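You operate a simulated robot arm through the tools that you are given. There is no shell and no other tool. Be economical: measure what you need, move in short steps, check, and stop when the job is done.

The job below is to be done with a simulated robot arm. You get a single attempt, and the scene is never put back.

Task
Peel the label off the spares carton, open both flaps and lift the block out onto the pack table.
Fine: the label goes into the waste tub.

It is judged by the outcome, as a careful person would: the job done as asked, and still so three seconds after it is handed in. It fails if anything else is knocked over, pushed out of place, dropped, spilled or broken.

Robot
A 6-joint arm with a two-finger parallel gripper, fixed in place. Base frame: the origin is at the foot of the arm, x ahead of it, y to its left, z up; the work surface is at about z = 600. Lengths are in mm, angles in rad, forces in N, time in s.
With the tool pointing down near the work surface it reaches from about 100 to 680 mm from the base axis. Its first joint turns from -1.152 to 1.152 rad. Payload 2.45 kg.
The tool frame sits at the grasp point between the pads (the TCP): z along the fingers, y along the line on which they close. The tips reach 24 mm beyond it. Largest opening 68 mm; finger width 17, thickness 10; the body of the gripper, 40 by 70 mm, starts 41 mm behind the TCP.
Orientation is told as [roll, pitch, yaw] about the base's x, y, z axes, in that order, counted from this pose: with the fingers straight down and closing along the base's y, the tool's x points along the base's -x, its y along +y and its z along -z.

Tools
- The arm moves only by the tool move_arm. Its argument "motion" is a list that holds one entry, the list of rows, each a list of 6 numbers: the shift along the tool's x, y, z in mm, then the turn, a rotation vector about the tool's x, y, z in rad. In form: [[[tx, ty, tz, ax, ay, az], ...]]. A call has 1 to 20 rows; each row shifts and turns the commanded pose from where the row before left it, along the tool's axes as they then stand. "hand" is the gripper command, from -1 (fully open) to 1 (shut), values between in proportion, set as the call begins (left out, the last holds). A row lasts 0.2 s, in which the tool goes at most 50 mm and 0.15 rad; a call with a longer step from one row to the next is refused whole, and so is a gripper value outside its range. Where a pose cannot be reached the arm comes as near as it can. A force on the tool above 40 N (or 10 N above the force at the start of the call, whichever is more), or a blocked arm, ends the call early, and 0.2 s more pass. The fingers move at their own pace (about 108 mm/s each) and stop on an object; they squeeze with about 29 N. The grip force told is the motor's: it shows also when the fingers shut on nothing. Time passes only in rows, and 0.2 s behind the last, so rows that do not move let the fingers close. The reply holds the time, the measured pose of the TCP, the force on the tool along the base axes, the opening and the grip force, in the units named above and with some noise, with the torque about the TCP (base axes, N m) and any sound that the robot's microphone picked up.
- Cameras (640 x 400 px; columns grow to the right, rows downward): "scene" is fixed at [142.9, 408.8, 1442]; the picture's right is [-0.90, -0.43, 0.00], its down [-0.33, 0.69, -0.64] and it looks along [0.28, -0.58, -0.77] (base axes); focal length 351 px, centre (320, 200). "wrist" rides on the gripper at [84, 11, -75] in the tool frame; the picture's right is [-0.13, 0.99, 0.00], its down [-0.60, -0.08, -0.79] and it looks along [-0.79, -0.10, 0.61] (tool axes); focal length 251 px, centre (320, 200). There is no depth. A picture from a camera that has moved, and an enlarged one, comes with that camera's place and axes in the base frame and with its lens.
- camera(camera): a new picture of that camera. It takes no simulated time.
- inspect(camera, box): a new picture of the part [left, top, right, bottom] of that camera's present view, enlarged. It takes no simulated time.
- finish_job(): hands the job in; it is judged then, once.

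Go step by step. Nothing tells you positions but the pictures and the camera data: compare them with the known pose of the tool, close in by small moves and look again before you grip or let go. The budget is 120 turns and 68 pictures, counting those below and the enlarged ones. Unless the task says otherwise, let go and move clear before handing in, and close with one line.

The tools are called as a command line: name --argument value ..., lists and objects as JSON in quotes. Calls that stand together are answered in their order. move_arm: Moves the arm, as the interface text tells. Its arguments: {"type":"object","properties":{"motion":{"type":"array","items":{"type":"array","items":{"type":"array","items":{"type":"number"}}}},"hand":{"type":"number"}},"required":["motion"]} The other tools are called the same way: camera (camera) takes a picture; inspect (camera, box) takes an enlarged picture of a part of a camera's view; finish_job () hands the job in.

At the start:

```text
time: 0.0
tcp_pos: [418.2, -1.2, 1015.2]
ee_rot: [0.0, -0.001, 0.0]
force: [-0.4, 1.0, -0.6]
moment: [0.01, 0.01, 0.02]
finger_gap: 68.1
grasp_force: 0.0
```

scene: 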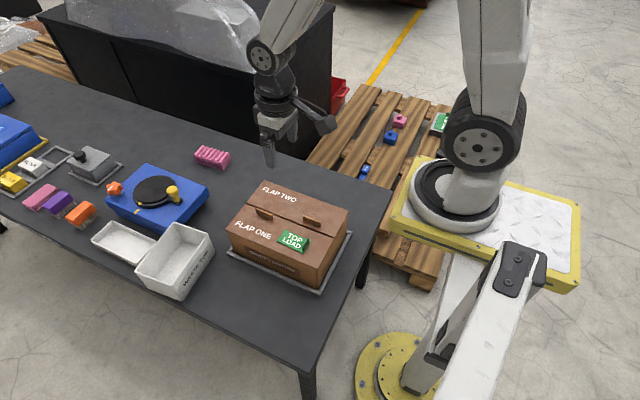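
wrist: 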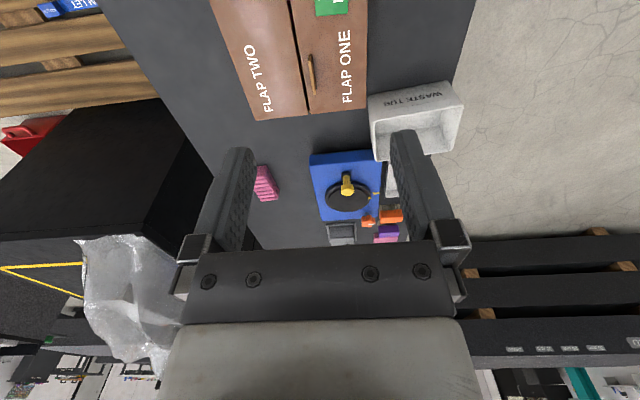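

I see the carton with a green "TOP LOAD" label and two flaps, with the waste tub beside it. I'll take enlarged views to measure it.

inspect --camera "scene" --box '[210, 160, 370, 300]'

inspect --camera "scene" --box '[0, 100, 220, 310]'

inspect --camera "wrist" --box '[200, 0, 480, 175]'

```text
2.86 times, centred on (290, 230) of scene
camera zoom: at [142.9, 408.8, 1442.0], right [-0.9, -0.43, 0.0], down [-0.33, 0.69, -0.64], along [0.28, -0.58, -0.77], focal length 1002 px, centre (406, 114)
```

zoom: 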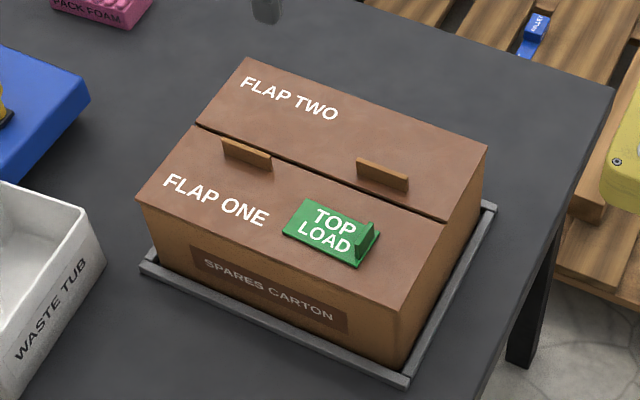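

```text
1.90 times, centred on (110, 205) of scene
camera zoom: at [142.9, 408.8, 1442.0], right [-0.9, -0.43, 0.0], down [-0.33, 0.69, -0.64], along [0.28, -0.58, -0.77], focal length 668 px, centre (720, 190)
```

zoom: 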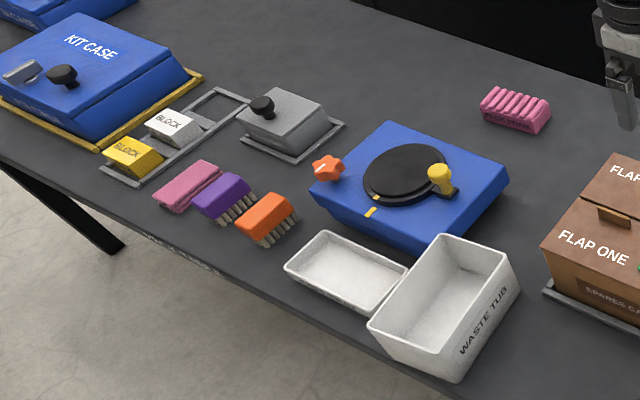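

```text
2.29 times, centred on (340, 88) of wrist
camera zoom: at [333.2, 10.1, 1090.1], right [0.13, 0.99, 0.0], down [0.6, -0.08, 0.79], along [0.79, -0.1, -0.61], focal length 575 px, centre (274, 457)
```

zoom: 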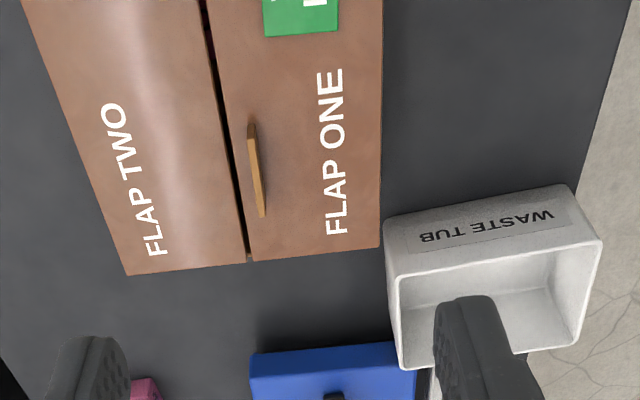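

The carton top is at z≈714, spanning x 323–579 and y -137…50, with the seam at y≈-43. The label's pull tab stands near (376, 6) and its plane runs across x, so I turn the tool 90° and hover above it.

move_arm --motion '[[[8.2, 1.4, 35, 0, 0, 0], [8.2, 1.4, 35, 0, 0, 0], [8.2, 1.4, 35, 0, 0, 0], [8.2, 1.4, 35, 0, 0, 0], [8.2, 1.4, 35, 0, 0, 0], [0, 0, 0, 0, 0, 0.1428], [0, 0, 0, 0, 0, 0.1428], [0, 0, 0, 0, 0, 0.1428], [0, 0, 0, 0, 0, 0.1428], [0, 0, 0, 0, 0, 0.1428], [0, 0, 0, 0, 0, 0.1428], [0, 0, 0, 0, 0, 0.1428], [0, 0, 0, 0, 0, 0.1428], [0, 0, 0, 0, 0, 0.1428], [0, 0, 0, 0, 0, 0.1428], [0, 0, 0, 0, 0, 0.1428]]]' --hand -1

camera --camera "wrist"

inspect --camera "scene" --box '[230, 160, 350, 270]'

```text
time: 3.4
tcp_pos: [375.4, 7.0, 840.1]
ee_rot: [-0.001, 0.0, -1.573]
force: [0.0, 0.0, 0.6]
moment: [0.0, -0.01, 0.02]
finger_gap: 67.8
grasp_force: 0.0
```

```text
62 pictures are left
camera wrist: at [387.0, 90.2, 914.8], right [0.99, -0.13, 0.0], down [-0.08, -0.6, 0.79], along [-0.1, -0.79, -0.61], focal length 251 px, centre (320, 200)
```

wrist: 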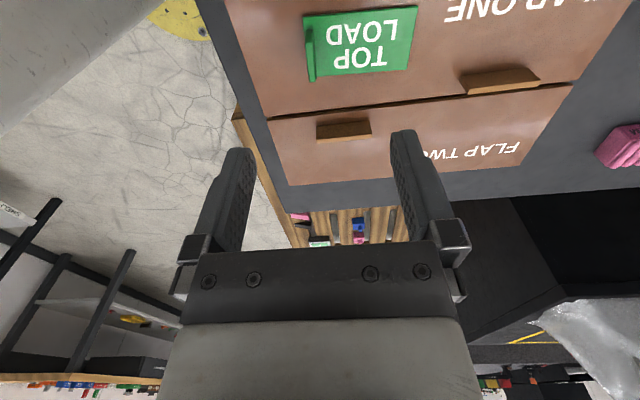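

```text
3.64 times, centred on (290, 215) of scene
camera zoom: at [142.9, 408.8, 1442.0], right [-0.9, -0.43, 0.0], down [-0.33, 0.69, -0.64], along [0.28, -0.58, -0.77], focal length 1276 px, centre (429, 146)
```

zoom: 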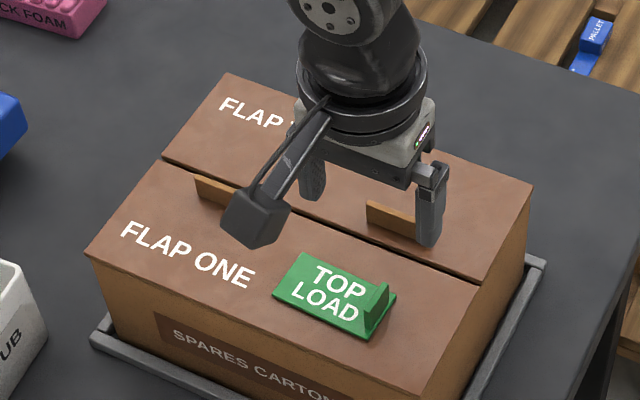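

The tool hovers near the label's tab. I look closer to get the tab's exact position and height.

inspect --camera "scene" --box '[276, 226, 316, 256]'

inspect --camera "wrist" --box '[270, 0, 430, 100]'

```text
13.33 times, centred on (296, 241) of scene
camera zoom: at [142.9, 408.8, 1442.0], right [-0.9, -0.43, 0.0], down [-0.33, 0.69, -0.64], along [0.28, -0.58, -0.77], focal length 4678 px, centre (640, -347)
```

zoom: 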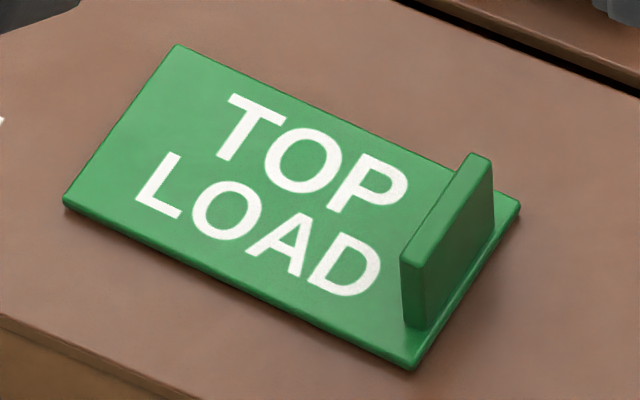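

```text
4.00 times, centred on (350, 50) of wrist
camera zoom: at [387.0, 90.2, 914.8], right [0.99, -0.13, 0.0], down [-0.08, -0.6, 0.79], along [-0.1, -0.79, -0.61], focal length 1006 px, centre (200, 800)
```

zoom: 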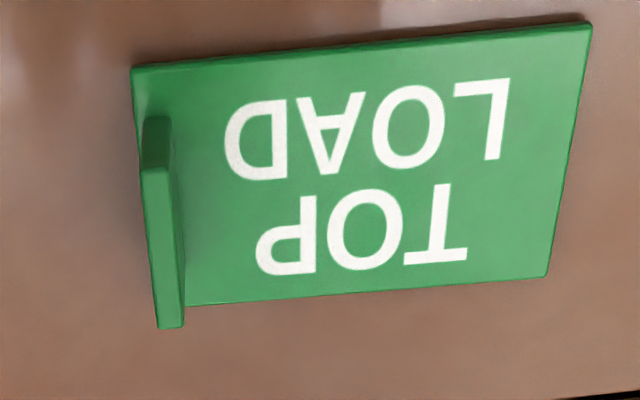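

The tab is at x≈375, y≈9, with its top at z≈736. I descend to finger-tip height about 719 and close gently.

move_arm --motion '[[[1, 0, 25, 0, 0, 0], [1, 0, 25, 0, 0, 0], [0, 0, 25, 0, 0, 0], [0, 0, 12, 0, 0, 0], [0, 0, 8, 0, 0, 0], [0, 0, 0, 0, 0, 0]]]'

inspect --camera "scene" --box '[260, 210, 340, 260]'

camera --camera "wrist"

```text
time: 4.8
tcp_pos: [376.7, 7.7, 744.6]
ee_rot: [0.001, 0.0, -1.571]
force: [0.0, -0.4, -0.6]
moment: [-0.01, 0.0, 0.01]
finger_gap: 68.1
grasp_force: 0.0
```

```text
8.00 times, centred on (300, 235) of scene
camera zoom: at [142.9, 408.8, 1442.0], right [-0.9, -0.43, 0.0], down [-0.33, 0.69, -0.64], along [0.28, -0.58, -0.77], focal length 2807 px, centre (480, -80)
```

zoom: 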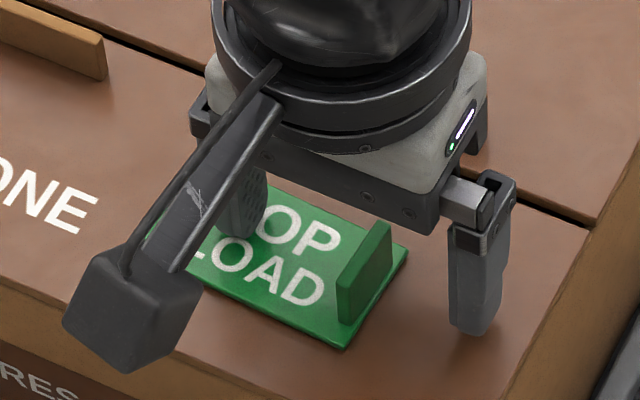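

```text
57 pictures are left
camera wrist: at [387.1, 92.5, 819.5], right [0.99, -0.13, 0.0], down [-0.08, -0.6, 0.79], along [-0.1, -0.79, -0.61], focal length 251 px, centre (320, 200)
```

wrist: 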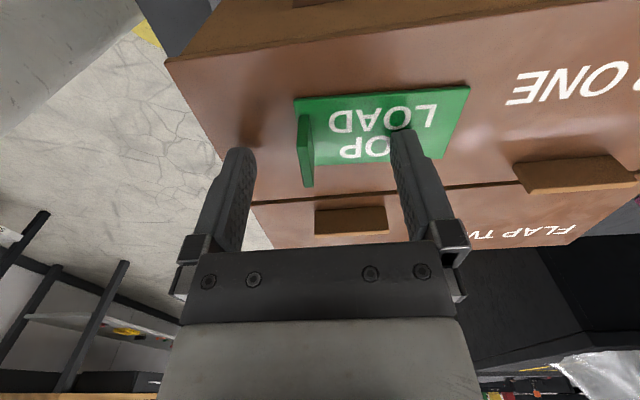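

The tab sits about 5 mm toward -x of the finger midline. I correct for that and close on it.

move_arm --motion '[[[2, -4.5, 0, 0, 0, 0], [0, 0, 0.5, 0, 0, 0]]]'

move_arm --motion '[[[0, 0, 0, 0, 0, 0], [0, 0, 0, 0, 0, 0], [0, 0, 0, 0, 0, 0]]]' --hand 1

inspect --camera "scene" --box '[260, 210, 340, 260]'

```text
time: 5.4
tcp_pos: [371.5, 10.3, 744.9]
ee_rot: [-0.001, 0.0, -1.571]
force: [-0.5, 0.1, 0.2]
moment: [-0.02, -0.01, 0.0]
finger_gap: 67.9
grasp_force: 0.0
```

```text
time: 6.2
tcp_pos: [371.7, 9.3, 745.2]
ee_rot: [-0.002, -0.002, -1.572]
force: [-4.8, -4.8, 1.6]
moment: [-0.1, -0.01, -0.46]
finger_gap: 3.8
grasp_force: 28.2
```

```text
8.00 times, centred on (300, 235) of scene
camera zoom: at [142.8, 408.7, 1442.1], right [-0.9, -0.43, 0.0], down [-0.33, 0.69, -0.64], along [0.28, -0.58, -0.77], focal length 2807 px, centre (480, -80)
```

zoom: 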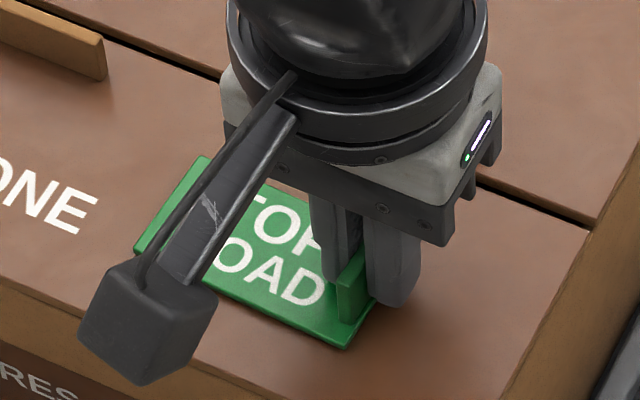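

The tab is gripped. I peel slowly upward, tilting slightly away from a straight pull.

move_arm --motion '[[[0, 0, -2, 0, 0, 0], [0, 0, -2, 0, 0, 0], [0, 0, -2, 0, 0, 0], [0, 0, -2, 0, 0, 0], [0, 0, -2, 0, 0, 0]]]'

inspect --camera "scene" --box '[250, 200, 350, 265]'

```text
time: 7.4
tcp_pos: [373.9, 9.5, 754.4]
ee_rot: [0.001, 0.0, -1.571]
force: [0.2, -1.0, 0.5]
moment: [0.0, -0.01, 0.01]
finger_gap: 3.8
grasp_force: 27.8
```

```text
6.15 times, centred on (300, 232) of scene
camera zoom: at [142.9, 408.8, 1442.0], right [-0.9, -0.43, 0.0], down [-0.33, 0.69, -0.64], along [0.28, -0.58, -0.77], focal length 2159 px, centre (443, 0)
```

zoom: 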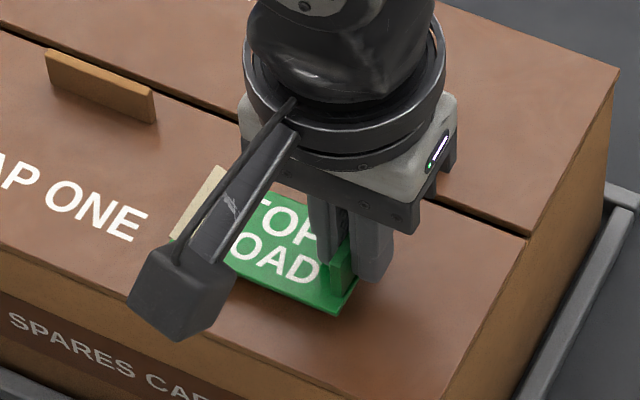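

The label came free cleanly. I lift it, turn back so it lies along y, and carry it over the tub.

move_arm --motion '[[[0, 0, -25, 0, 0, 0], [0, 0, -25, 0, 0, 0], [0, 0, -25, 0, 0, 0], [0, 0, -15, 0, 0, 0], [0, 0, 0, 0, 0, -0.1428], [0, 0, 0, 0, 0, -0.1428], [0, 0, 0, 0, 0, -0.1428], [0, 0, 0, 0, 0, -0.1428], [0, 0, 0, 0, 0, -0.1428], [0, 0, 0, 0, 0, -0.1428], [0, 0, 0, 0, 0, -0.1428], [0, 0, 0, 0, 0, -0.1428], [0, 0, 0, 0, 0, -0.1428], [0, 0, 0, 0, 0, -0.1428], [0, 0, 0, 0, 0, -0.1428]]]'

move_arm --motion '[[[-31, 12, 0, 0, 0, 0], [-31, 12, 0, 0, 0, 0], [-31, 12, 0, 0, 0, 0], [-31, 12, 0, 0, 0, 0], [-31, 12, 0, 0, 0, 0], [-31, 12, 0, 0, 0, 0], [-31, 12, 0, 0, 0, 0], [-31, 12, 0, 0, 0, 0], [-28, 3, 0, 0, 0, 0], [0, 0, 0, 0, 0, 0]]]'

camera --camera "wrist"

inspect --camera "scene" --box '[80, 150, 260, 310]'

```text
time: 10.6
tcp_pos: [373.2, 10.2, 845.0]
ee_rot: [-0.001, 0.002, 0.003]
force: [-0.3, -1.2, 0.1]
moment: [-0.01, 0.01, -0.02]
finger_gap: 3.6
grasp_force: 27.1
```

```text
time: 12.8
tcp_pos: [651.0, 109.1, 843.6]
ee_rot: [0.001, 0.0, 0.001]
force: [0.9, 0.3, -1.0]
moment: [-0.01, -0.01, -0.02]
finger_gap: 3.8
grasp_force: 27.3
```

```text
54 pictures are left
camera wrist: at [564.6, 120.7, 918.3], right [0.13, 0.99, 0.0], down [0.6, -0.08, 0.79], along [0.79, -0.1, -0.61], focal length 251 px, centre (320, 200)
```

wrist: 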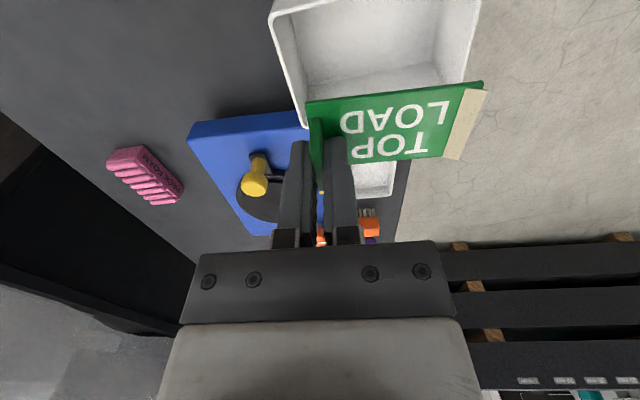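

```text
2.50 times, centred on (170, 230) of scene
camera zoom: at [142.9, 408.8, 1442.0], right [-0.9, -0.43, 0.0], down [-0.33, 0.69, -0.64], along [0.28, -0.58, -0.77], focal length 877 px, centre (695, 125)
```

zoom: 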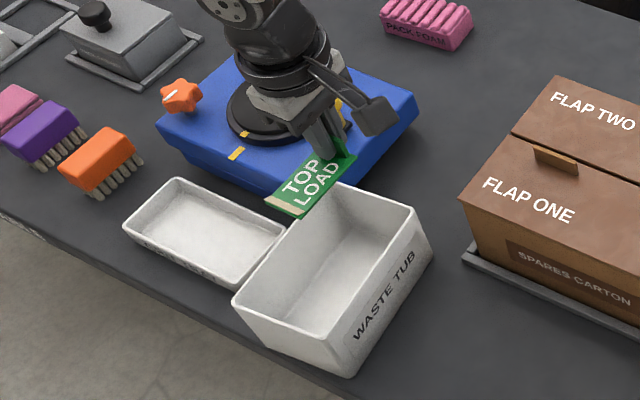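

The label hangs over the tub, whose rim spans about x 620–718, y 77–220, z≈690. I shift a little further in, lower, and check before releasing.

move_arm --motion '[[[-8, 4, 20, 0, 0, 0], [0, 0, 25, 0, 0, 0], [0, 0, 25, 0, 0, 0], [0, 0, 25, 0, 0, 0], [0, 0, 12, 0, 0, 0], [0, 0, 0, 0, 0, 0]]]'

inspect --camera "scene" --box '[120, 190, 230, 310]'

camera --camera "wrist"

```text
time: 14.2
tcp_pos: [658.1, 113.6, 738.1]
ee_rot: [0.0, 0.001, 0.001]
force: [0.6, 0.1, 0.6]
moment: [-0.02, -0.03, 0.0]
finger_gap: 3.5
grasp_force: 27.2
```

```text
3.33 times, centred on (175, 250) of scene
camera zoom: at [142.9, 408.8, 1442.0], right [-0.9, -0.43, 0.0], down [-0.33, 0.69, -0.64], along [0.28, -0.58, -0.77], focal length 1170 px, centre (803, 33)
```

zoom: 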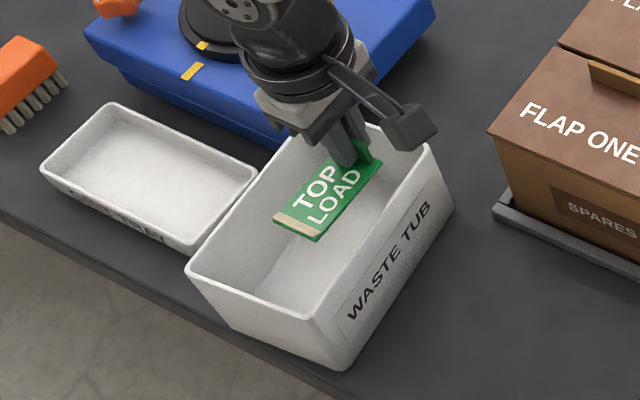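

```text
51 pictures are left
camera wrist: at [572.7, 124.6, 813.1], right [0.13, 0.99, 0.0], down [0.6, -0.08, 0.79], along [0.79, -0.1, -0.61], focal length 251 px, centre (320, 200)
```

wrist: 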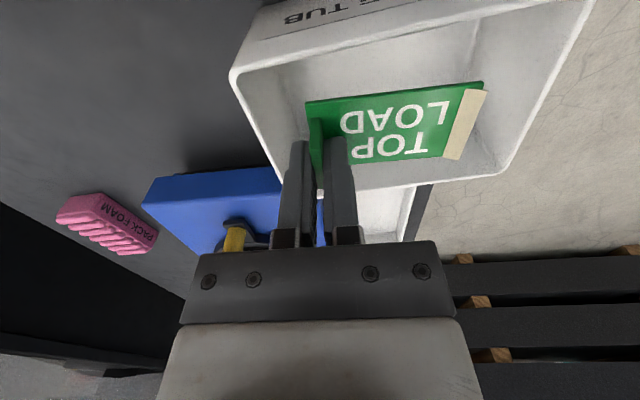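

The label is well inside the tub outline. I lower a little more and release with a partial opening.

move_arm --motion '[[[0, 8, 15, 0, 0, 0], [0, 0, 15, 0, 0, 0], [0, 0, 0, 0, 0, 0]]]'

move_arm --motion '[[[0, 0, 0, 0, 0, 0], [0, 0, 0, 0, 0, 0], [0, 0, 0, 0, 0, 0], [0, 0, -15, 0, 0, 0], [0, 0, -30, 0, 0, 0], [0, 0, -40, 0, 0, 0]]]' --hand -0.4

inspect --camera "scene" --box '[120, 190, 230, 310]'

```text
time: 15.0
tcp_pos: [656.1, 120.5, 707.9]
ee_rot: [0.0, -0.001, 0.0]
force: [0.6, 0.1, -0.4]
moment: [0.0, -0.04, -0.02]
finger_gap: 3.6
grasp_force: 27.6
```

```text
time: 16.4
tcp_pos: [657.0, 120.8, 791.8]
ee_rot: [0.0, 0.0, 0.0]
force: [-0.1, 1.3, -0.3]
moment: [0.0, -0.02, 0.03]
finger_gap: 47.4
grasp_force: 0.0
```

```text
3.33 times, centred on (175, 250) of scene
camera zoom: at [142.9, 408.8, 1442.0], right [-0.9, -0.43, 0.0], down [-0.33, 0.69, -0.64], along [0.28, -0.58, -0.77], focal length 1170 px, centre (803, 33)
```

zoom: 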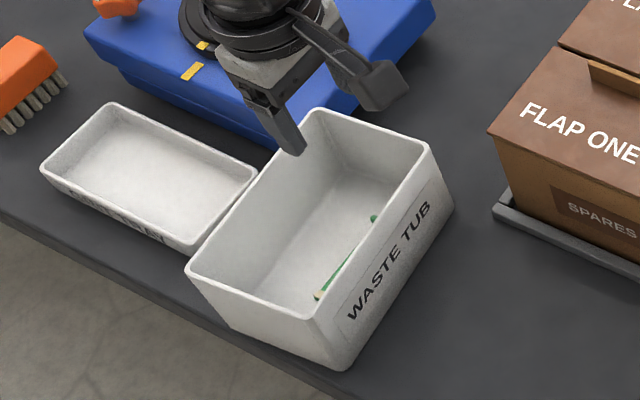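

The label lies in the tub. Next I hover over flap one's handle near (512, -28).

move_arm --motion '[[[0, 0, -20, 0, 0, 0], [29, -30, 0, 0, 0, 0], [29, -30, 0, 0, 0, 0], [29, -30, 0, 0, 0, 0], [29, -30, 0, 0, 0, 0], [29, -29, 0, 0, 0, 0], [0, 0, 0, 0, 0, 0]]]' --hand -0.4

camera --camera "wrist"

inspect --camera "scene" --box '[220, 160, 340, 260]'

```text
time: 18.0
tcp_pos: [514.3, -30.0, 814.0]
ee_rot: [0.001, 0.0, 0.0]
force: [-0.4, -0.2, 0.1]
moment: [0.02, 0.0, -0.02]
finger_gap: 47.5
grasp_force: 0.1
```

```text
49 pictures are left
camera wrist: at [428.8, -18.9, 888.9], right [0.13, 0.99, 0.0], down [0.6, -0.08, 0.79], along [0.79, -0.1, -0.61], focal length 251 px, centre (320, 200)
```

wrist: 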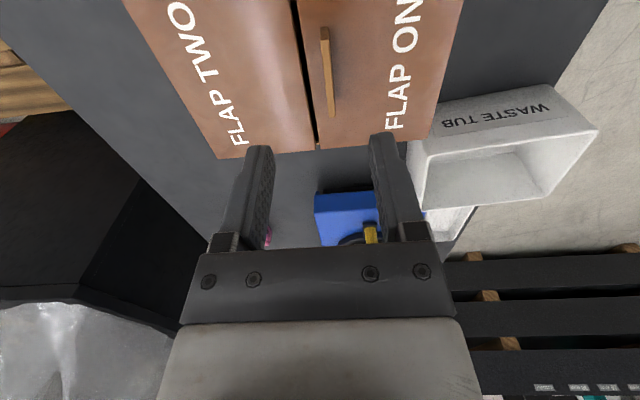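

```text
4.00 times, centred on (280, 210) of scene
camera zoom: at [142.9, 408.8, 1442.0], right [-0.9, -0.43, 0.0], down [-0.33, 0.69, -0.64], along [0.28, -0.58, -0.77], focal length 1403 px, centre (480, 160)
```

zoom: 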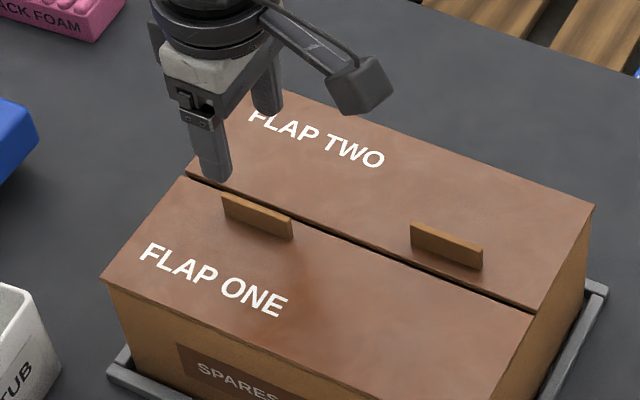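

The handle runs x 481–536 at y≈-24. I descend so that the fingers straddle it.

move_arm --motion '[[[4, 5.5, 20, 0, 0, 0], [0, 0, 20, 0, 0, 0], [0, 0, 20, 0, 0, 0], [0, 0, 11, 0, 0, 0], [0, 0, 0, 0, 0, 0]]]'

inspect --camera "scene" --box '[230, 170, 320, 230]'

camera --camera "wrist"

```text
time: 19.2
tcp_pos: [509.1, -22.6, 741.9]
ee_rot: [0.001, -0.001, -0.002]
force: [-1.7, -0.6, -0.2]
moment: [-0.04, -0.01, 0.0]
finger_gap: 47.5
grasp_force: 0.1
```

```text
6.67 times, centred on (275, 200) of scene
camera zoom: at [142.9, 408.8, 1442.0], right [-0.9, -0.43, 0.0], down [-0.33, 0.69, -0.64], along [0.28, -0.58, -0.77], focal length 2339 px, centre (620, 200)
```

zoom: 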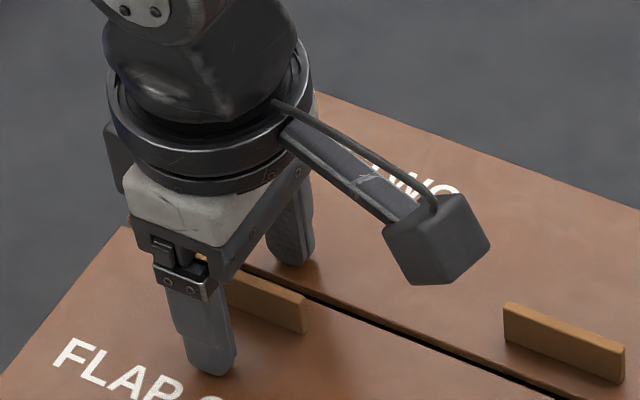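

```text
46 pictures are left
camera wrist: at [423.8, -12.2, 816.6], right [0.13, 0.99, 0.0], down [0.6, -0.08, 0.79], along [0.79, -0.1, -0.61], focal length 251 px, centre (320, 200)
```

wrist: 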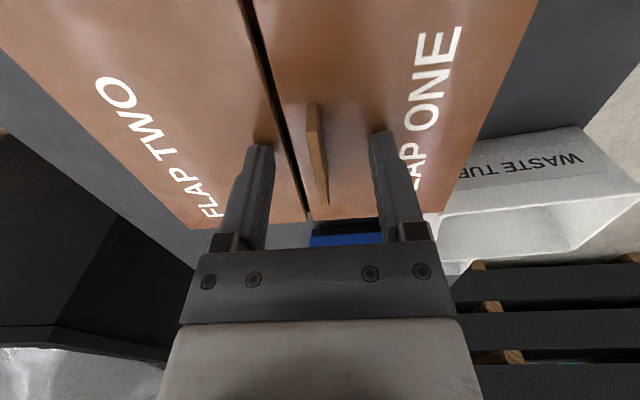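

The handle is centred between the fingers, so I close.

move_arm --motion '[[[0, -1, 0, 0, 0, 0], [0, 0, 0, 0, 0, 0], [0, 0, 0, 0, 0, 0]]]' --hand 1

move_arm --motion '[[[0, 3.06, -7.25, 0.1, 0, 0], [0, 3.06, -7.25, 0.1, 0, 0], [0, 0, 0, 0, 0, 0]]]'

inspect --camera "scene" --box '[220, 160, 350, 270]'

```text
time: 20.0
tcp_pos: [508.2, -25.0, 741.6]
ee_rot: [0.0, 0.0, 0.001]
force: [2.3, 6.3, -0.3]
moment: [0.12, 0.03, -0.09]
finger_gap: 4.3
grasp_force: 28.3
```

```text
time: 20.8
tcp_pos: [507.7, -17.4, 755.3]
ee_rot: [-0.202, -0.002, 0.002]
force: [2.3, 7.5, 1.0]
moment: [0.41, 0.21, -0.16]
finger_gap: 4.7
grasp_force: 28.3
```

```text
3.64 times, centred on (285, 215) of scene
camera zoom: at [142.9, 408.9, 1442.0], right [-0.9, -0.43, 0.0], down [-0.33, 0.69, -0.64], along [0.28, -0.58, -0.77], focal length 1276 px, centre (447, 146)
```

zoom: 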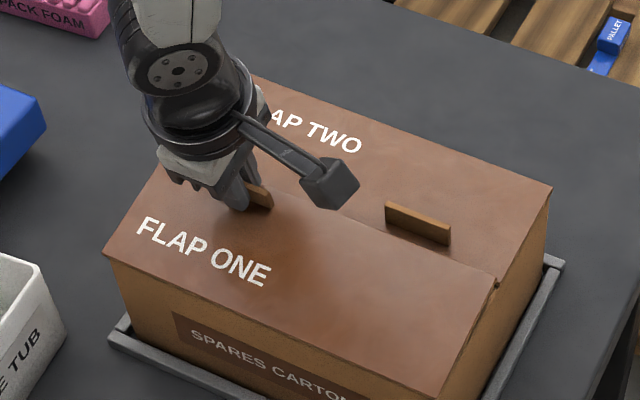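

The flap is opening along with the tool and the forces are small. I continue the arc.

move_arm --motion '[[[0, 3.06, -7.25, 0.1, 0, 0], [0, 3.06, -7.25, 0.1, 0, 0], [0, 3.06, -7.25, 0.1, 0, 0], [0, 3.06, -7.25, 0.1, 0, 0], [0, 3.06, -7.25, 0.1, 0, 0], [0, 3.06, -7.25, 0.1, 0, 0]]]'

camera --camera "scene"

```text
time: 22.2
tcp_pos: [507.6, 19.1, 786.6]
ee_rot: [-0.802, -0.002, -0.001]
force: [7.7, -7.3, 20.7]
moment: [0.21, 0.06, -0.11]
finger_gap: 5.0
grasp_force: 28.4
```

```text
44 pictures are left
```

scene: 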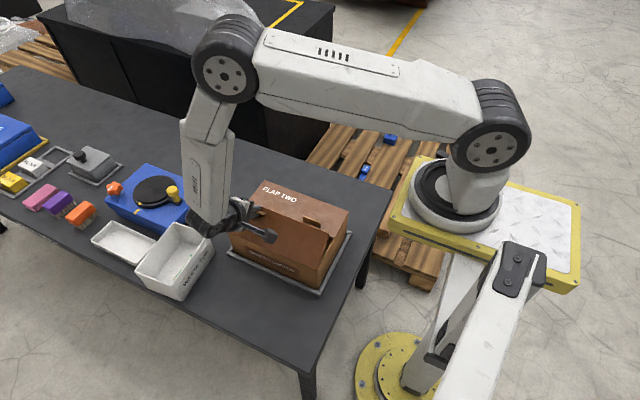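

The radial load is building up, about 20 N outward. I ease outward 2 mm and recheck.

move_arm --motion '[[[0, -2, -0.7, 0, 0, 0], [0, 0, 0, 0, 0, 0]]]'

inspect --camera "scene" --box '[180, 160, 360, 300]'

```text
time: 22.8
tcp_pos: [508.4, 18.2, 787.1]
ee_rot: [-0.797, -0.001, 0.001]
force: [9.5, 3.0, 7.5]
moment: [0.49, -0.19, 0.06]
finger_gap: 4.7
grasp_force: 28.1
```

```text
2.86 times, centred on (270, 230) of scene
camera zoom: at [143.0, 408.8, 1442.0], right [-0.9, -0.43, 0.0], down [-0.33, 0.69, -0.64], along [0.28, -0.58, -0.77], focal length 1002 px, centre (463, 114)
```

zoom: 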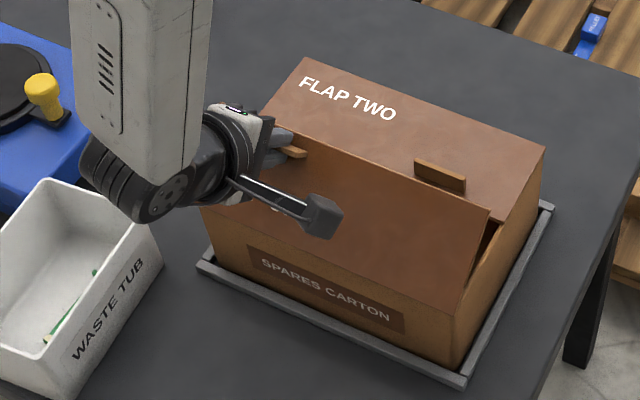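

The load fell. I continue the arc with the corrected radius.

move_arm --motion '[[[0, 3.15, -7.5, 0.1, 0, 0], [0, 3.15, -7.5, 0.1, 0, 0], [0, 3.15, -7.5, 0.1, 0, 0], [0, 3.15, -7.5, 0.1, 0, 0]]]'

camera --camera "scene"

```text
time: 23.8
tcp_pos: [506.1, 49.3, 794.7]
ee_rot: [-1.204, 0.0, -0.002]
force: [1.6, 5.4, 4.3]
moment: [0.49, -0.02, -0.1]
finger_gap: 5.5
grasp_force: 28.3
```

```text
42 pictures are left
```

scene: 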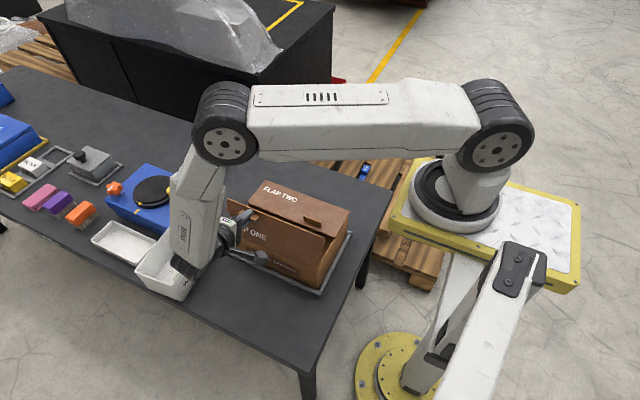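

The flap is at about 70° with low forces and the wrist is above the tub's height. I continue to slightly past vertical.

move_arm --motion '[[[0, 3.15, -7.5, 0.1, 0, 0], [0, 3.15, -7.5, 0.1, 0, 0], [0, 3.15, -7.5, 0.1, 0, 0], [0, 3.15, -7.5, 0.1, 0, 0], [0, 3.15, -7.5, 0.1, 0, 0]]]'

inspect --camera "scene" --box '[120, 120, 370, 310]'

```text
time: 25.0
tcp_pos: [506.7, 88.9, 785.9]
ee_rot: [-1.702, -0.001, 0.001]
force: [-4.4, 6.9, 3.3]
moment: [0.45, -0.03, -0.28]
finger_gap: 5.1
grasp_force: 28.1
```

```text
2.11 times, centred on (245, 215) of scene
camera zoom: at [142.8, 408.9, 1442.0], right [-0.9, -0.43, 0.0], down [-0.33, 0.69, -0.64], along [0.28, -0.58, -0.77], focal length 739 px, centre (478, 168)
```

zoom: 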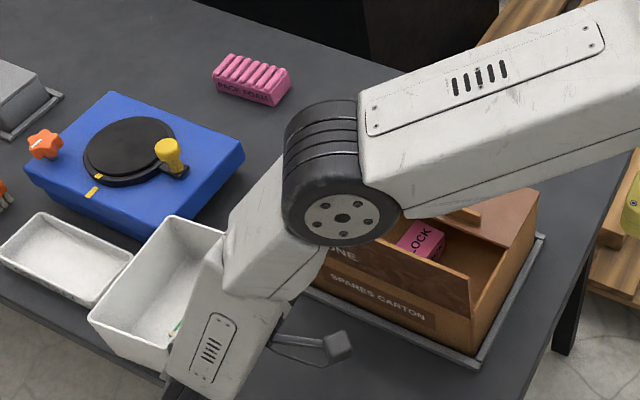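

The flap is past vertical and I can see the pink block inside. I go a bit further so it will not fall back.

move_arm --motion '[[[0, 3.15, -7.5, 0.1, 0, 0], [0, 3.15, -7.5, 0.1, 0, 0], [0, 3.15, -7.5, 0.1, 0, 0]]]'

camera --camera "scene"

camera --camera "wrist"

```text
time: 25.8
tcp_pos: [477.9, 56.5, 793.7]
ee_rot: [-1.871, 0.009, 0.011]
force: [0.7, 0.5, 0.5]
moment: [-0.03, 0.01, -0.03]
finger_gap: 0.0
grasp_force: 23.6
out of reach, approached as far as the arm can: row 1, 2, 3
```

```text
40 pictures are left
```

scene: 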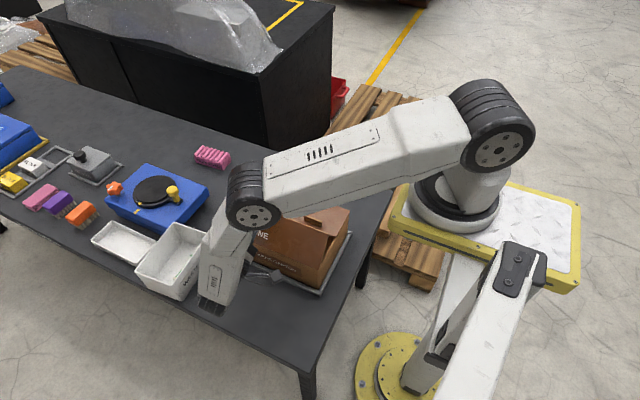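

```text
39 pictures are left
camera wrist: at [390.9, 124.1, 762.0], right [0.12, -0.29, -0.95], down [0.59, 0.79, -0.17], along [0.8, -0.54, 0.27], focal length 251 px, centre (320, 200)
```

wrist: 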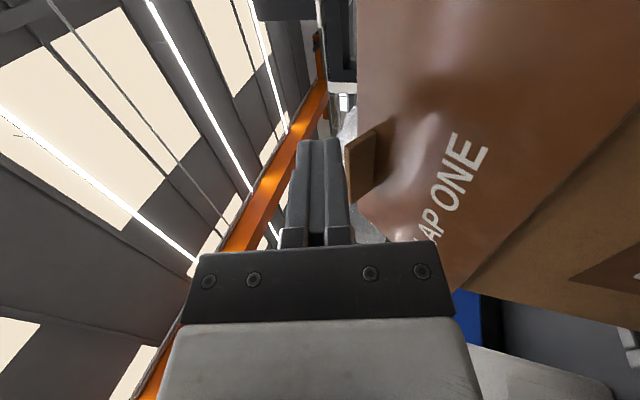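

The arm ran out of reach and slipped off the handle. I check what state the flap is in.

inspect --camera "scene" --box '[190, 180, 370, 310]'

```text
3.08 times, centred on (280, 245) of scene
camera zoom: at [142.9, 408.8, 1442.0], right [-0.9, -0.43, 0.0], down [-0.33, 0.69, -0.64], along [0.28, -0.58, -0.77], focal length 1080 px, centre (443, 62)
```

zoom: 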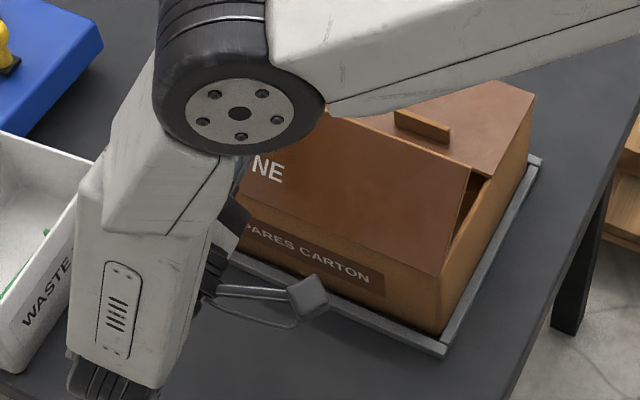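

The flap slipped back to about 46° and seems to hold there by itself. I back the tool off up and outward, return it upright, and will push the flap open from its underside instead.

move_arm --motion '[[[0, -18, 8, -0.15, 0, 0], [0, -19, 5.5, -0.15, 0, 0], [0, -20, 2.6, -0.15, 0, 0], [0, 0, 0, 0, 0, 0]]]'

```text
time: 26.8
tcp_pos: [478.3, 50.1, 855.5]
ee_rot: [-1.42, 0.006, 0.014]
force: [-0.1, -0.2, 0.7]
moment: [0.03, 0.0, -0.02]
finger_gap: 0.0
grasp_force: 23.7
```

move_arm --motion '[[[0, 0, 0, -0.142, 0, 0], [0, 0, 0, -0.142, 0, 0], [0, 0, 0, -0.142, 0, 0], [0, 0, 0, -0.142, 0, 0], [0, 0, 0, -0.142, 0, 0], [0, 0, 0, -0.142, 0, 0], [0, 0, 0, -0.142, 0, 0], [0, 0, 0, -0.142, 0, 0], [0, 0, 0, -0.142, 0, 0], [0, 0, 0, -0.142, 0, 0]]]'

camera --camera "scene"

```text
time: 29.0
tcp_pos: [479.0, 49.3, 855.2]
ee_rot: [0.001, 0.001, 0.015]
force: [-0.7, 0.1, -0.4]
moment: [0.0, -0.03, -0.01]
finger_gap: 0.0
grasp_force: 23.7
```

```text
37 pictures are left
```

scene: 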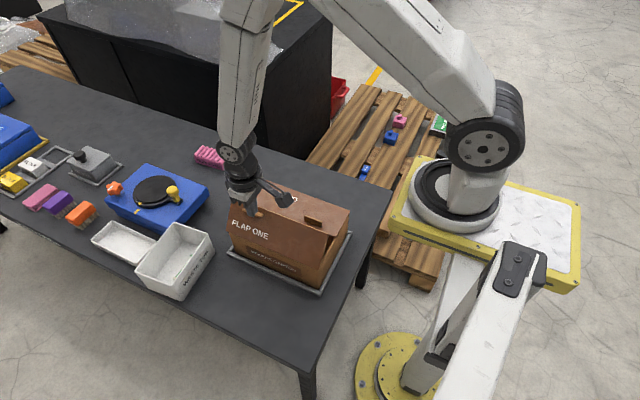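

The flap holds at about 46°. I move over to its inner side with fingers closed.

move_arm --motion '[[[10, -35, 0, 0, 0, 0], [10, -35, 0, 0, 0, 0], [9, -36, 0, 0, 0, 0], [0, 0, 20, 0, 0, 0], [0, 0, 20, 0, 0, 0], [0, 0, 20, 0, 0, 0], [0, 0, 20, 0, 0, 0], [0, 0, 0, 0, 0, 0]]]' --hand 1

inspect --camera "scene" --box '[210, 150, 370, 290]'

```text
time: 30.8
tcp_pos: [452.2, -56.1, 773.5]
ee_rot: [0.0, 0.004, 0.015]
force: [0.1, 0.3, 0.2]
moment: [0.0, -0.02, -0.01]
finger_gap: 0.0
grasp_force: 23.8
```

```text
2.86 times, centred on (290, 220) of scene
camera zoom: at [142.9, 408.8, 1442.0], right [-0.9, -0.43, 0.0], down [-0.33, 0.69, -0.64], along [0.28, -0.58, -0.77], focal length 1002 px, centre (406, 143)
```

zoom: 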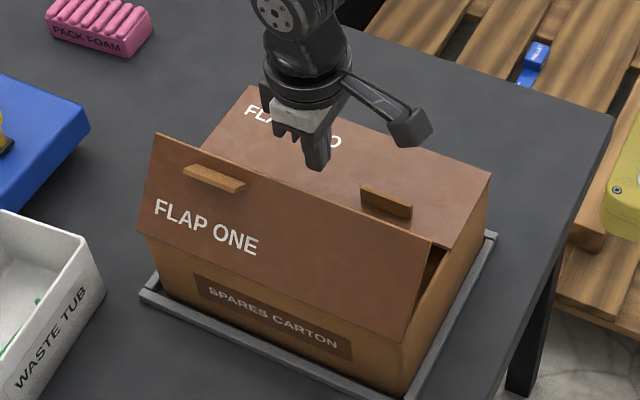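

Fingertips are below the flap's free edge and behind it. I push toward +y.

move_arm --motion '[[[0, 12, 0, 0, 0, 0], [0, 12, 0, 0, 0, 0], [0, 10, 0, 0, 0, 0], [0, 10, 0, 0, 0, 0], [0, 10, 0, 0, 0, 0], [0, 10, 0, 0, 0, 0], [0, 10, 0, 0, 0, 0], [0, 10, 0, 0, 0, 0], [0, 10, 0, 0, 0, 0], [0, 10, 0, 0, 0, 0]]]'

inspect --camera "scene" --box '[210, 150, 370, 290]'

```text
time: 33.0
tcp_pos: [450.3, 48.5, 774.0]
ee_rot: [-0.001, 0.004, 0.014]
force: [0.6, -0.4, 0.6]
moment: [0.0, -0.03, -0.02]
finger_gap: 0.1
grasp_force: 23.4
```

```text
2.86 times, centred on (290, 220) of scene
camera zoom: at [142.9, 408.8, 1442.0], right [-0.9, -0.43, 0.0], down [-0.33, 0.69, -0.64], along [0.28, -0.58, -0.77], focal length 1002 px, centre (406, 143)
```

zoom: 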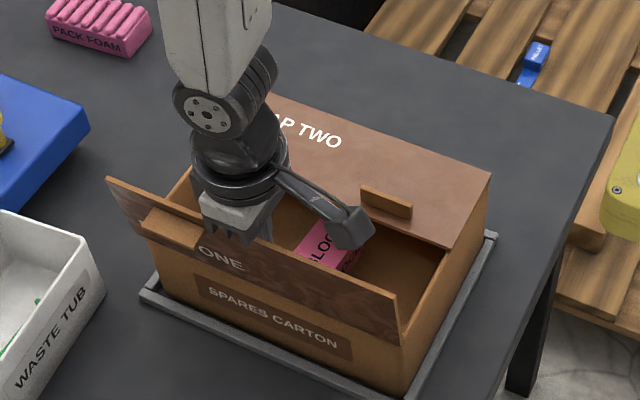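

The flap is past vertical with almost no resistance. I continue outward while lowering slightly.

move_arm --motion '[[[0, 10, 0, 0, 0, 0], [0, 10, 0, 0, 0, 0], [0, 10, 2, 0, 0, 0], [0, 10, 3, 0, 0, 0], [0, 10, 3, 0, 0, 0], [0, 0, 0, 0, 0, 0]]]'

inspect --camera "scene" --box '[210, 150, 370, 290]'

```text
time: 34.4
tcp_pos: [449.8, 98.7, 765.7]
ee_rot: [-0.001, 0.006, 0.013]
force: [-0.8, 0.5, -0.7]
moment: [0.03, 0.03, 0.03]
finger_gap: 0.1
grasp_force: 23.6
```

```text
2.86 times, centred on (290, 220) of scene
camera zoom: at [142.9, 408.8, 1442.0], right [-0.9, -0.43, 0.0], down [-0.33, 0.69, -0.64], along [0.28, -0.58, -0.77], focal length 1002 px, centre (406, 143)
```

zoom: 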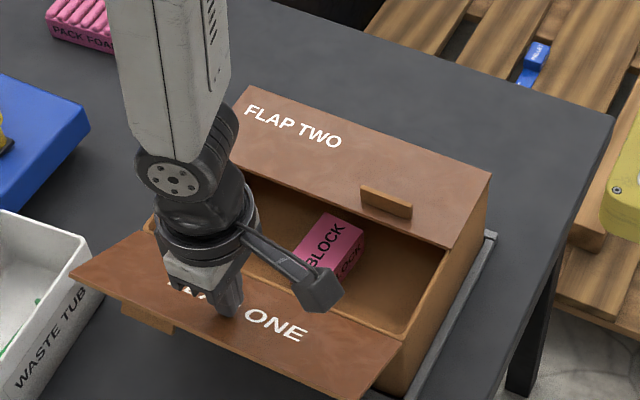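

Flap one is well open at about 145° and stays there. Now I go to flap two's handle near (393, -61).

move_arm --motion '[[[0, 0, -25, 0, 0, 0], [0, 0, -25, 0, 0, 0], [11, -32, 0, 0, 0, -0.013], [11, -32, 0, 0, 0, 0], [11, -32, 0, 0, 0, 0], [11, -32, 0, 0, 0, 0], [11, -31, 0, 0, 0, 0], [0, 0, 0, 0, 0, 0]]]' --hand -0.4

camera --camera "wrist"

inspect --camera "scene" --box '[210, 150, 370, 290]'

```text
time: 36.2
tcp_pos: [399.0, -62.4, 815.8]
ee_rot: [0.0, 0.006, 0.029]
force: [0.0, -0.4, 0.2]
moment: [-0.01, -0.01, 0.04]
finger_gap: 47.8
grasp_force: 0.1
```

```text
33 pictures are left
camera wrist: at [313.3, -54.3, 889.6], right [0.1, 0.99, 0.0], down [0.61, -0.06, 0.79], along [0.79, -0.08, -0.61], focal length 251 px, centre (320, 200)
```

wrist: 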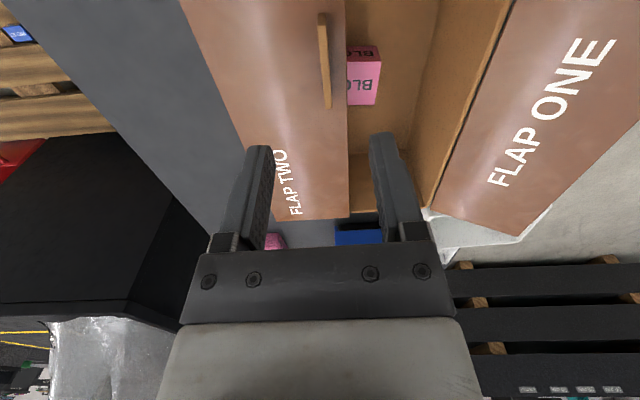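

```text
2.86 times, centred on (290, 220) of scene
camera zoom: at [142.9, 408.8, 1442.0], right [-0.9, -0.43, 0.0], down [-0.33, 0.69, -0.64], along [0.28, -0.58, -0.77], focal length 1002 px, centre (406, 143)
```

zoom: 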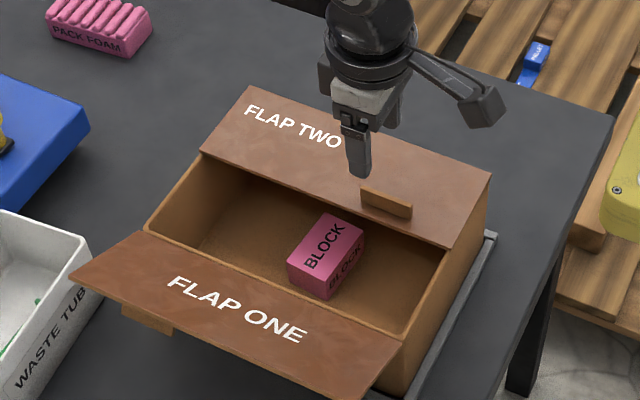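

The handle centre is at about (387, -59). I correct yaw and descend over it.

move_arm --motion '[[[12, 3, 15, 0, 0, 0.028], [0, 0, 20, 0, 0, 0], [0, 0, 20, 0, 0, 0], [0, 0, 20, 0, 0, 0], [0, 0, 0, 0, 0, 0]]]'

camera --camera "wrist"

```text
time: 37.4
tcp_pos: [385.4, -60.3, 739.8]
ee_rot: [0.0, 0.003, 0.0]
force: [-0.3, -0.9, -0.8]
moment: [-0.04, 0.0, 0.01]
finger_gap: 47.7
grasp_force: 0.0
```

```text
31 pictures are left
camera wrist: at [300.3, -49.1, 815.4], right [0.13, 0.99, 0.0], down [0.61, -0.08, 0.79], along [0.78, -0.1, -0.61], focal length 251 px, centre (320, 200)
```

wrist: 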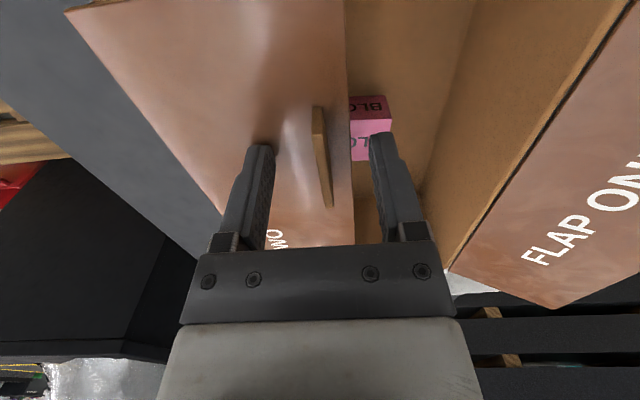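

The handle is centred. I close and lift flap two along its arc.

move_arm --motion '[[[0, 0, 0, 0, 0, 0], [0, 0, 0, 0, 0, 0], [0, 0, 0, 0, 0, 0]]]' --hand 1

move_arm --motion '[[[0, -3.15, -7.6, -0.1, 0, 0], [0, -3.15, -7.6, -0.1, 0, 0], [0, -3.15, -7.6, -0.1, 0, 0], [0, -3.15, -7.6, -0.1, 0, 0], [0, -3.15, -7.6, -0.1, 0, 0], [0, -3.15, -7.6, -0.1, 0, 0]]]'

inspect --camera "scene" --box '[210, 150, 370, 290]'

```text
time: 38.2
tcp_pos: [385.7, -59.7, 739.5]
ee_rot: [0.0, 0.005, -0.002]
force: [2.8, 15.9, 6.1]
moment: [0.24, 0.18, -0.04]
finger_gap: 4.8
grasp_force: 28.0
```

```text
time: 39.6
tcp_pos: [391.6, -82.1, 774.5]
ee_rot: [0.534, -0.015, -0.004]
force: [15.9, 12.2, 17.9]
moment: [-0.23, -0.58, -0.1]
finger_gap: 4.9
grasp_force: 28.2
out of reach, approached as far as the arm can: row 1, 2
```

```text
2.86 times, centred on (290, 220) of scene
camera zoom: at [143.0, 409.1, 1441.9], right [-0.9, -0.43, 0.0], down [-0.33, 0.69, -0.64], along [0.28, -0.58, -0.77], focal length 1002 px, centre (406, 143)
```

zoom: 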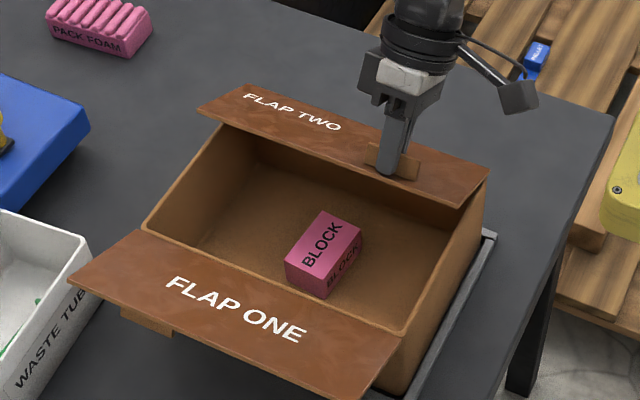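

Flap two is up about 35°. The arm had some trouble early on but holds, so I continue carefully.

move_arm --motion '[[[0, -3.15, -7.6, -0.1, 0, 0], [0, -3.15, -7.6, -0.1, 0, 0], [0, -3.15, -7.6, -0.1, 0, 0]]]'

inspect --camera "scene" --box '[210, 150, 370, 290]'

```text
time: 40.4
tcp_pos: [389.2, -104.2, 788.0]
ee_rot: [0.835, -0.014, -0.006]
force: [12.8, 11.7, 27.6]
moment: [-0.11, -0.21, -0.45]
finger_gap: 5.3
grasp_force: 28.3
```

```text
2.86 times, centred on (290, 220) of scene
camera zoom: at [142.9, 409.1, 1441.9], right [-0.9, -0.43, 0.0], down [-0.33, 0.69, -0.64], along [0.28, -0.58, -0.77], focal length 1002 px, centre (406, 143)
```

zoom: 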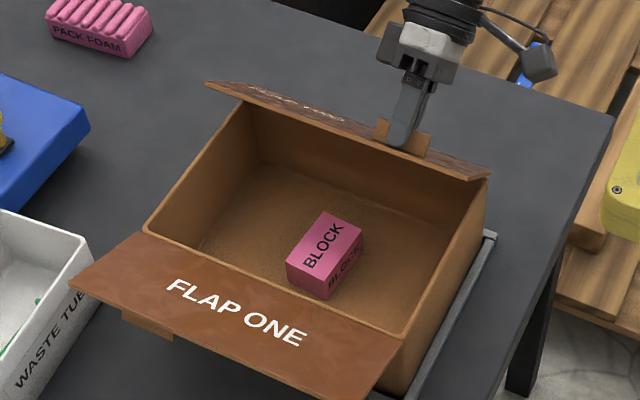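

There is an outward load of about 27 N, so I ease outward and continue.

move_arm --motion '[[[-2, 2.5, -1, 0, 0, 0], [0, -3.2, -7.7, -0.1, 0, 0], [0, -3.2, -7.7, -0.1, 0, 0], [0, 0, 0, 0, 0, 0]]]'

camera --camera "scene"

```text
time: 41.4
tcp_pos: [389.8, -117.8, 793.7]
ee_rot: [1.032, -0.013, -0.005]
force: [0.4, -4.5, -0.9]
moment: [-0.4, 0.12, -0.2]
finger_gap: 4.6
grasp_force: 27.5
```

```text
28 pictures are left
```

scene: 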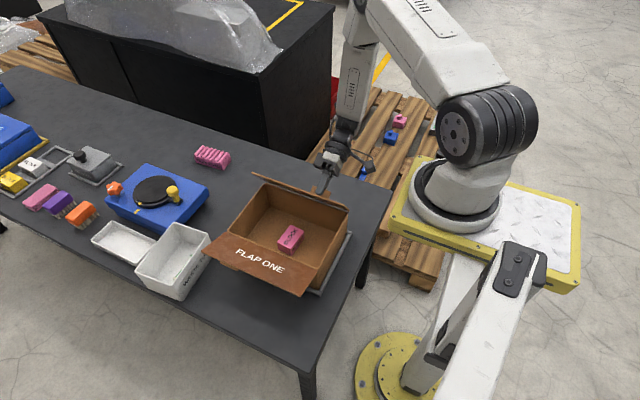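

Forces are near zero and there is space behind. I continue in small steps.

move_arm --motion '[[[0, -3.2, -7.7, -0.1, 0, 0], [0, -3.2, -7.7, -0.1, 0, 0], [0, -3.2, -7.7, -0.1, 0, 0], [0, 0, 0, 0, 0, 0]]]'

camera --camera "scene"

```text
time: 42.4
tcp_pos: [390.1, -143.3, 794.5]
ee_rot: [1.332, -0.012, -0.001]
force: [-8.1, -2.6, 9.1]
moment: [-0.12, 0.26, -0.32]
finger_gap: 4.7
grasp_force: 28.2
```

```text
27 pictures are left
```

scene: 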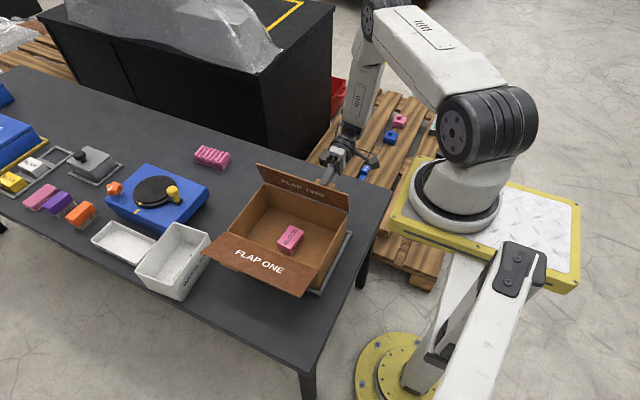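

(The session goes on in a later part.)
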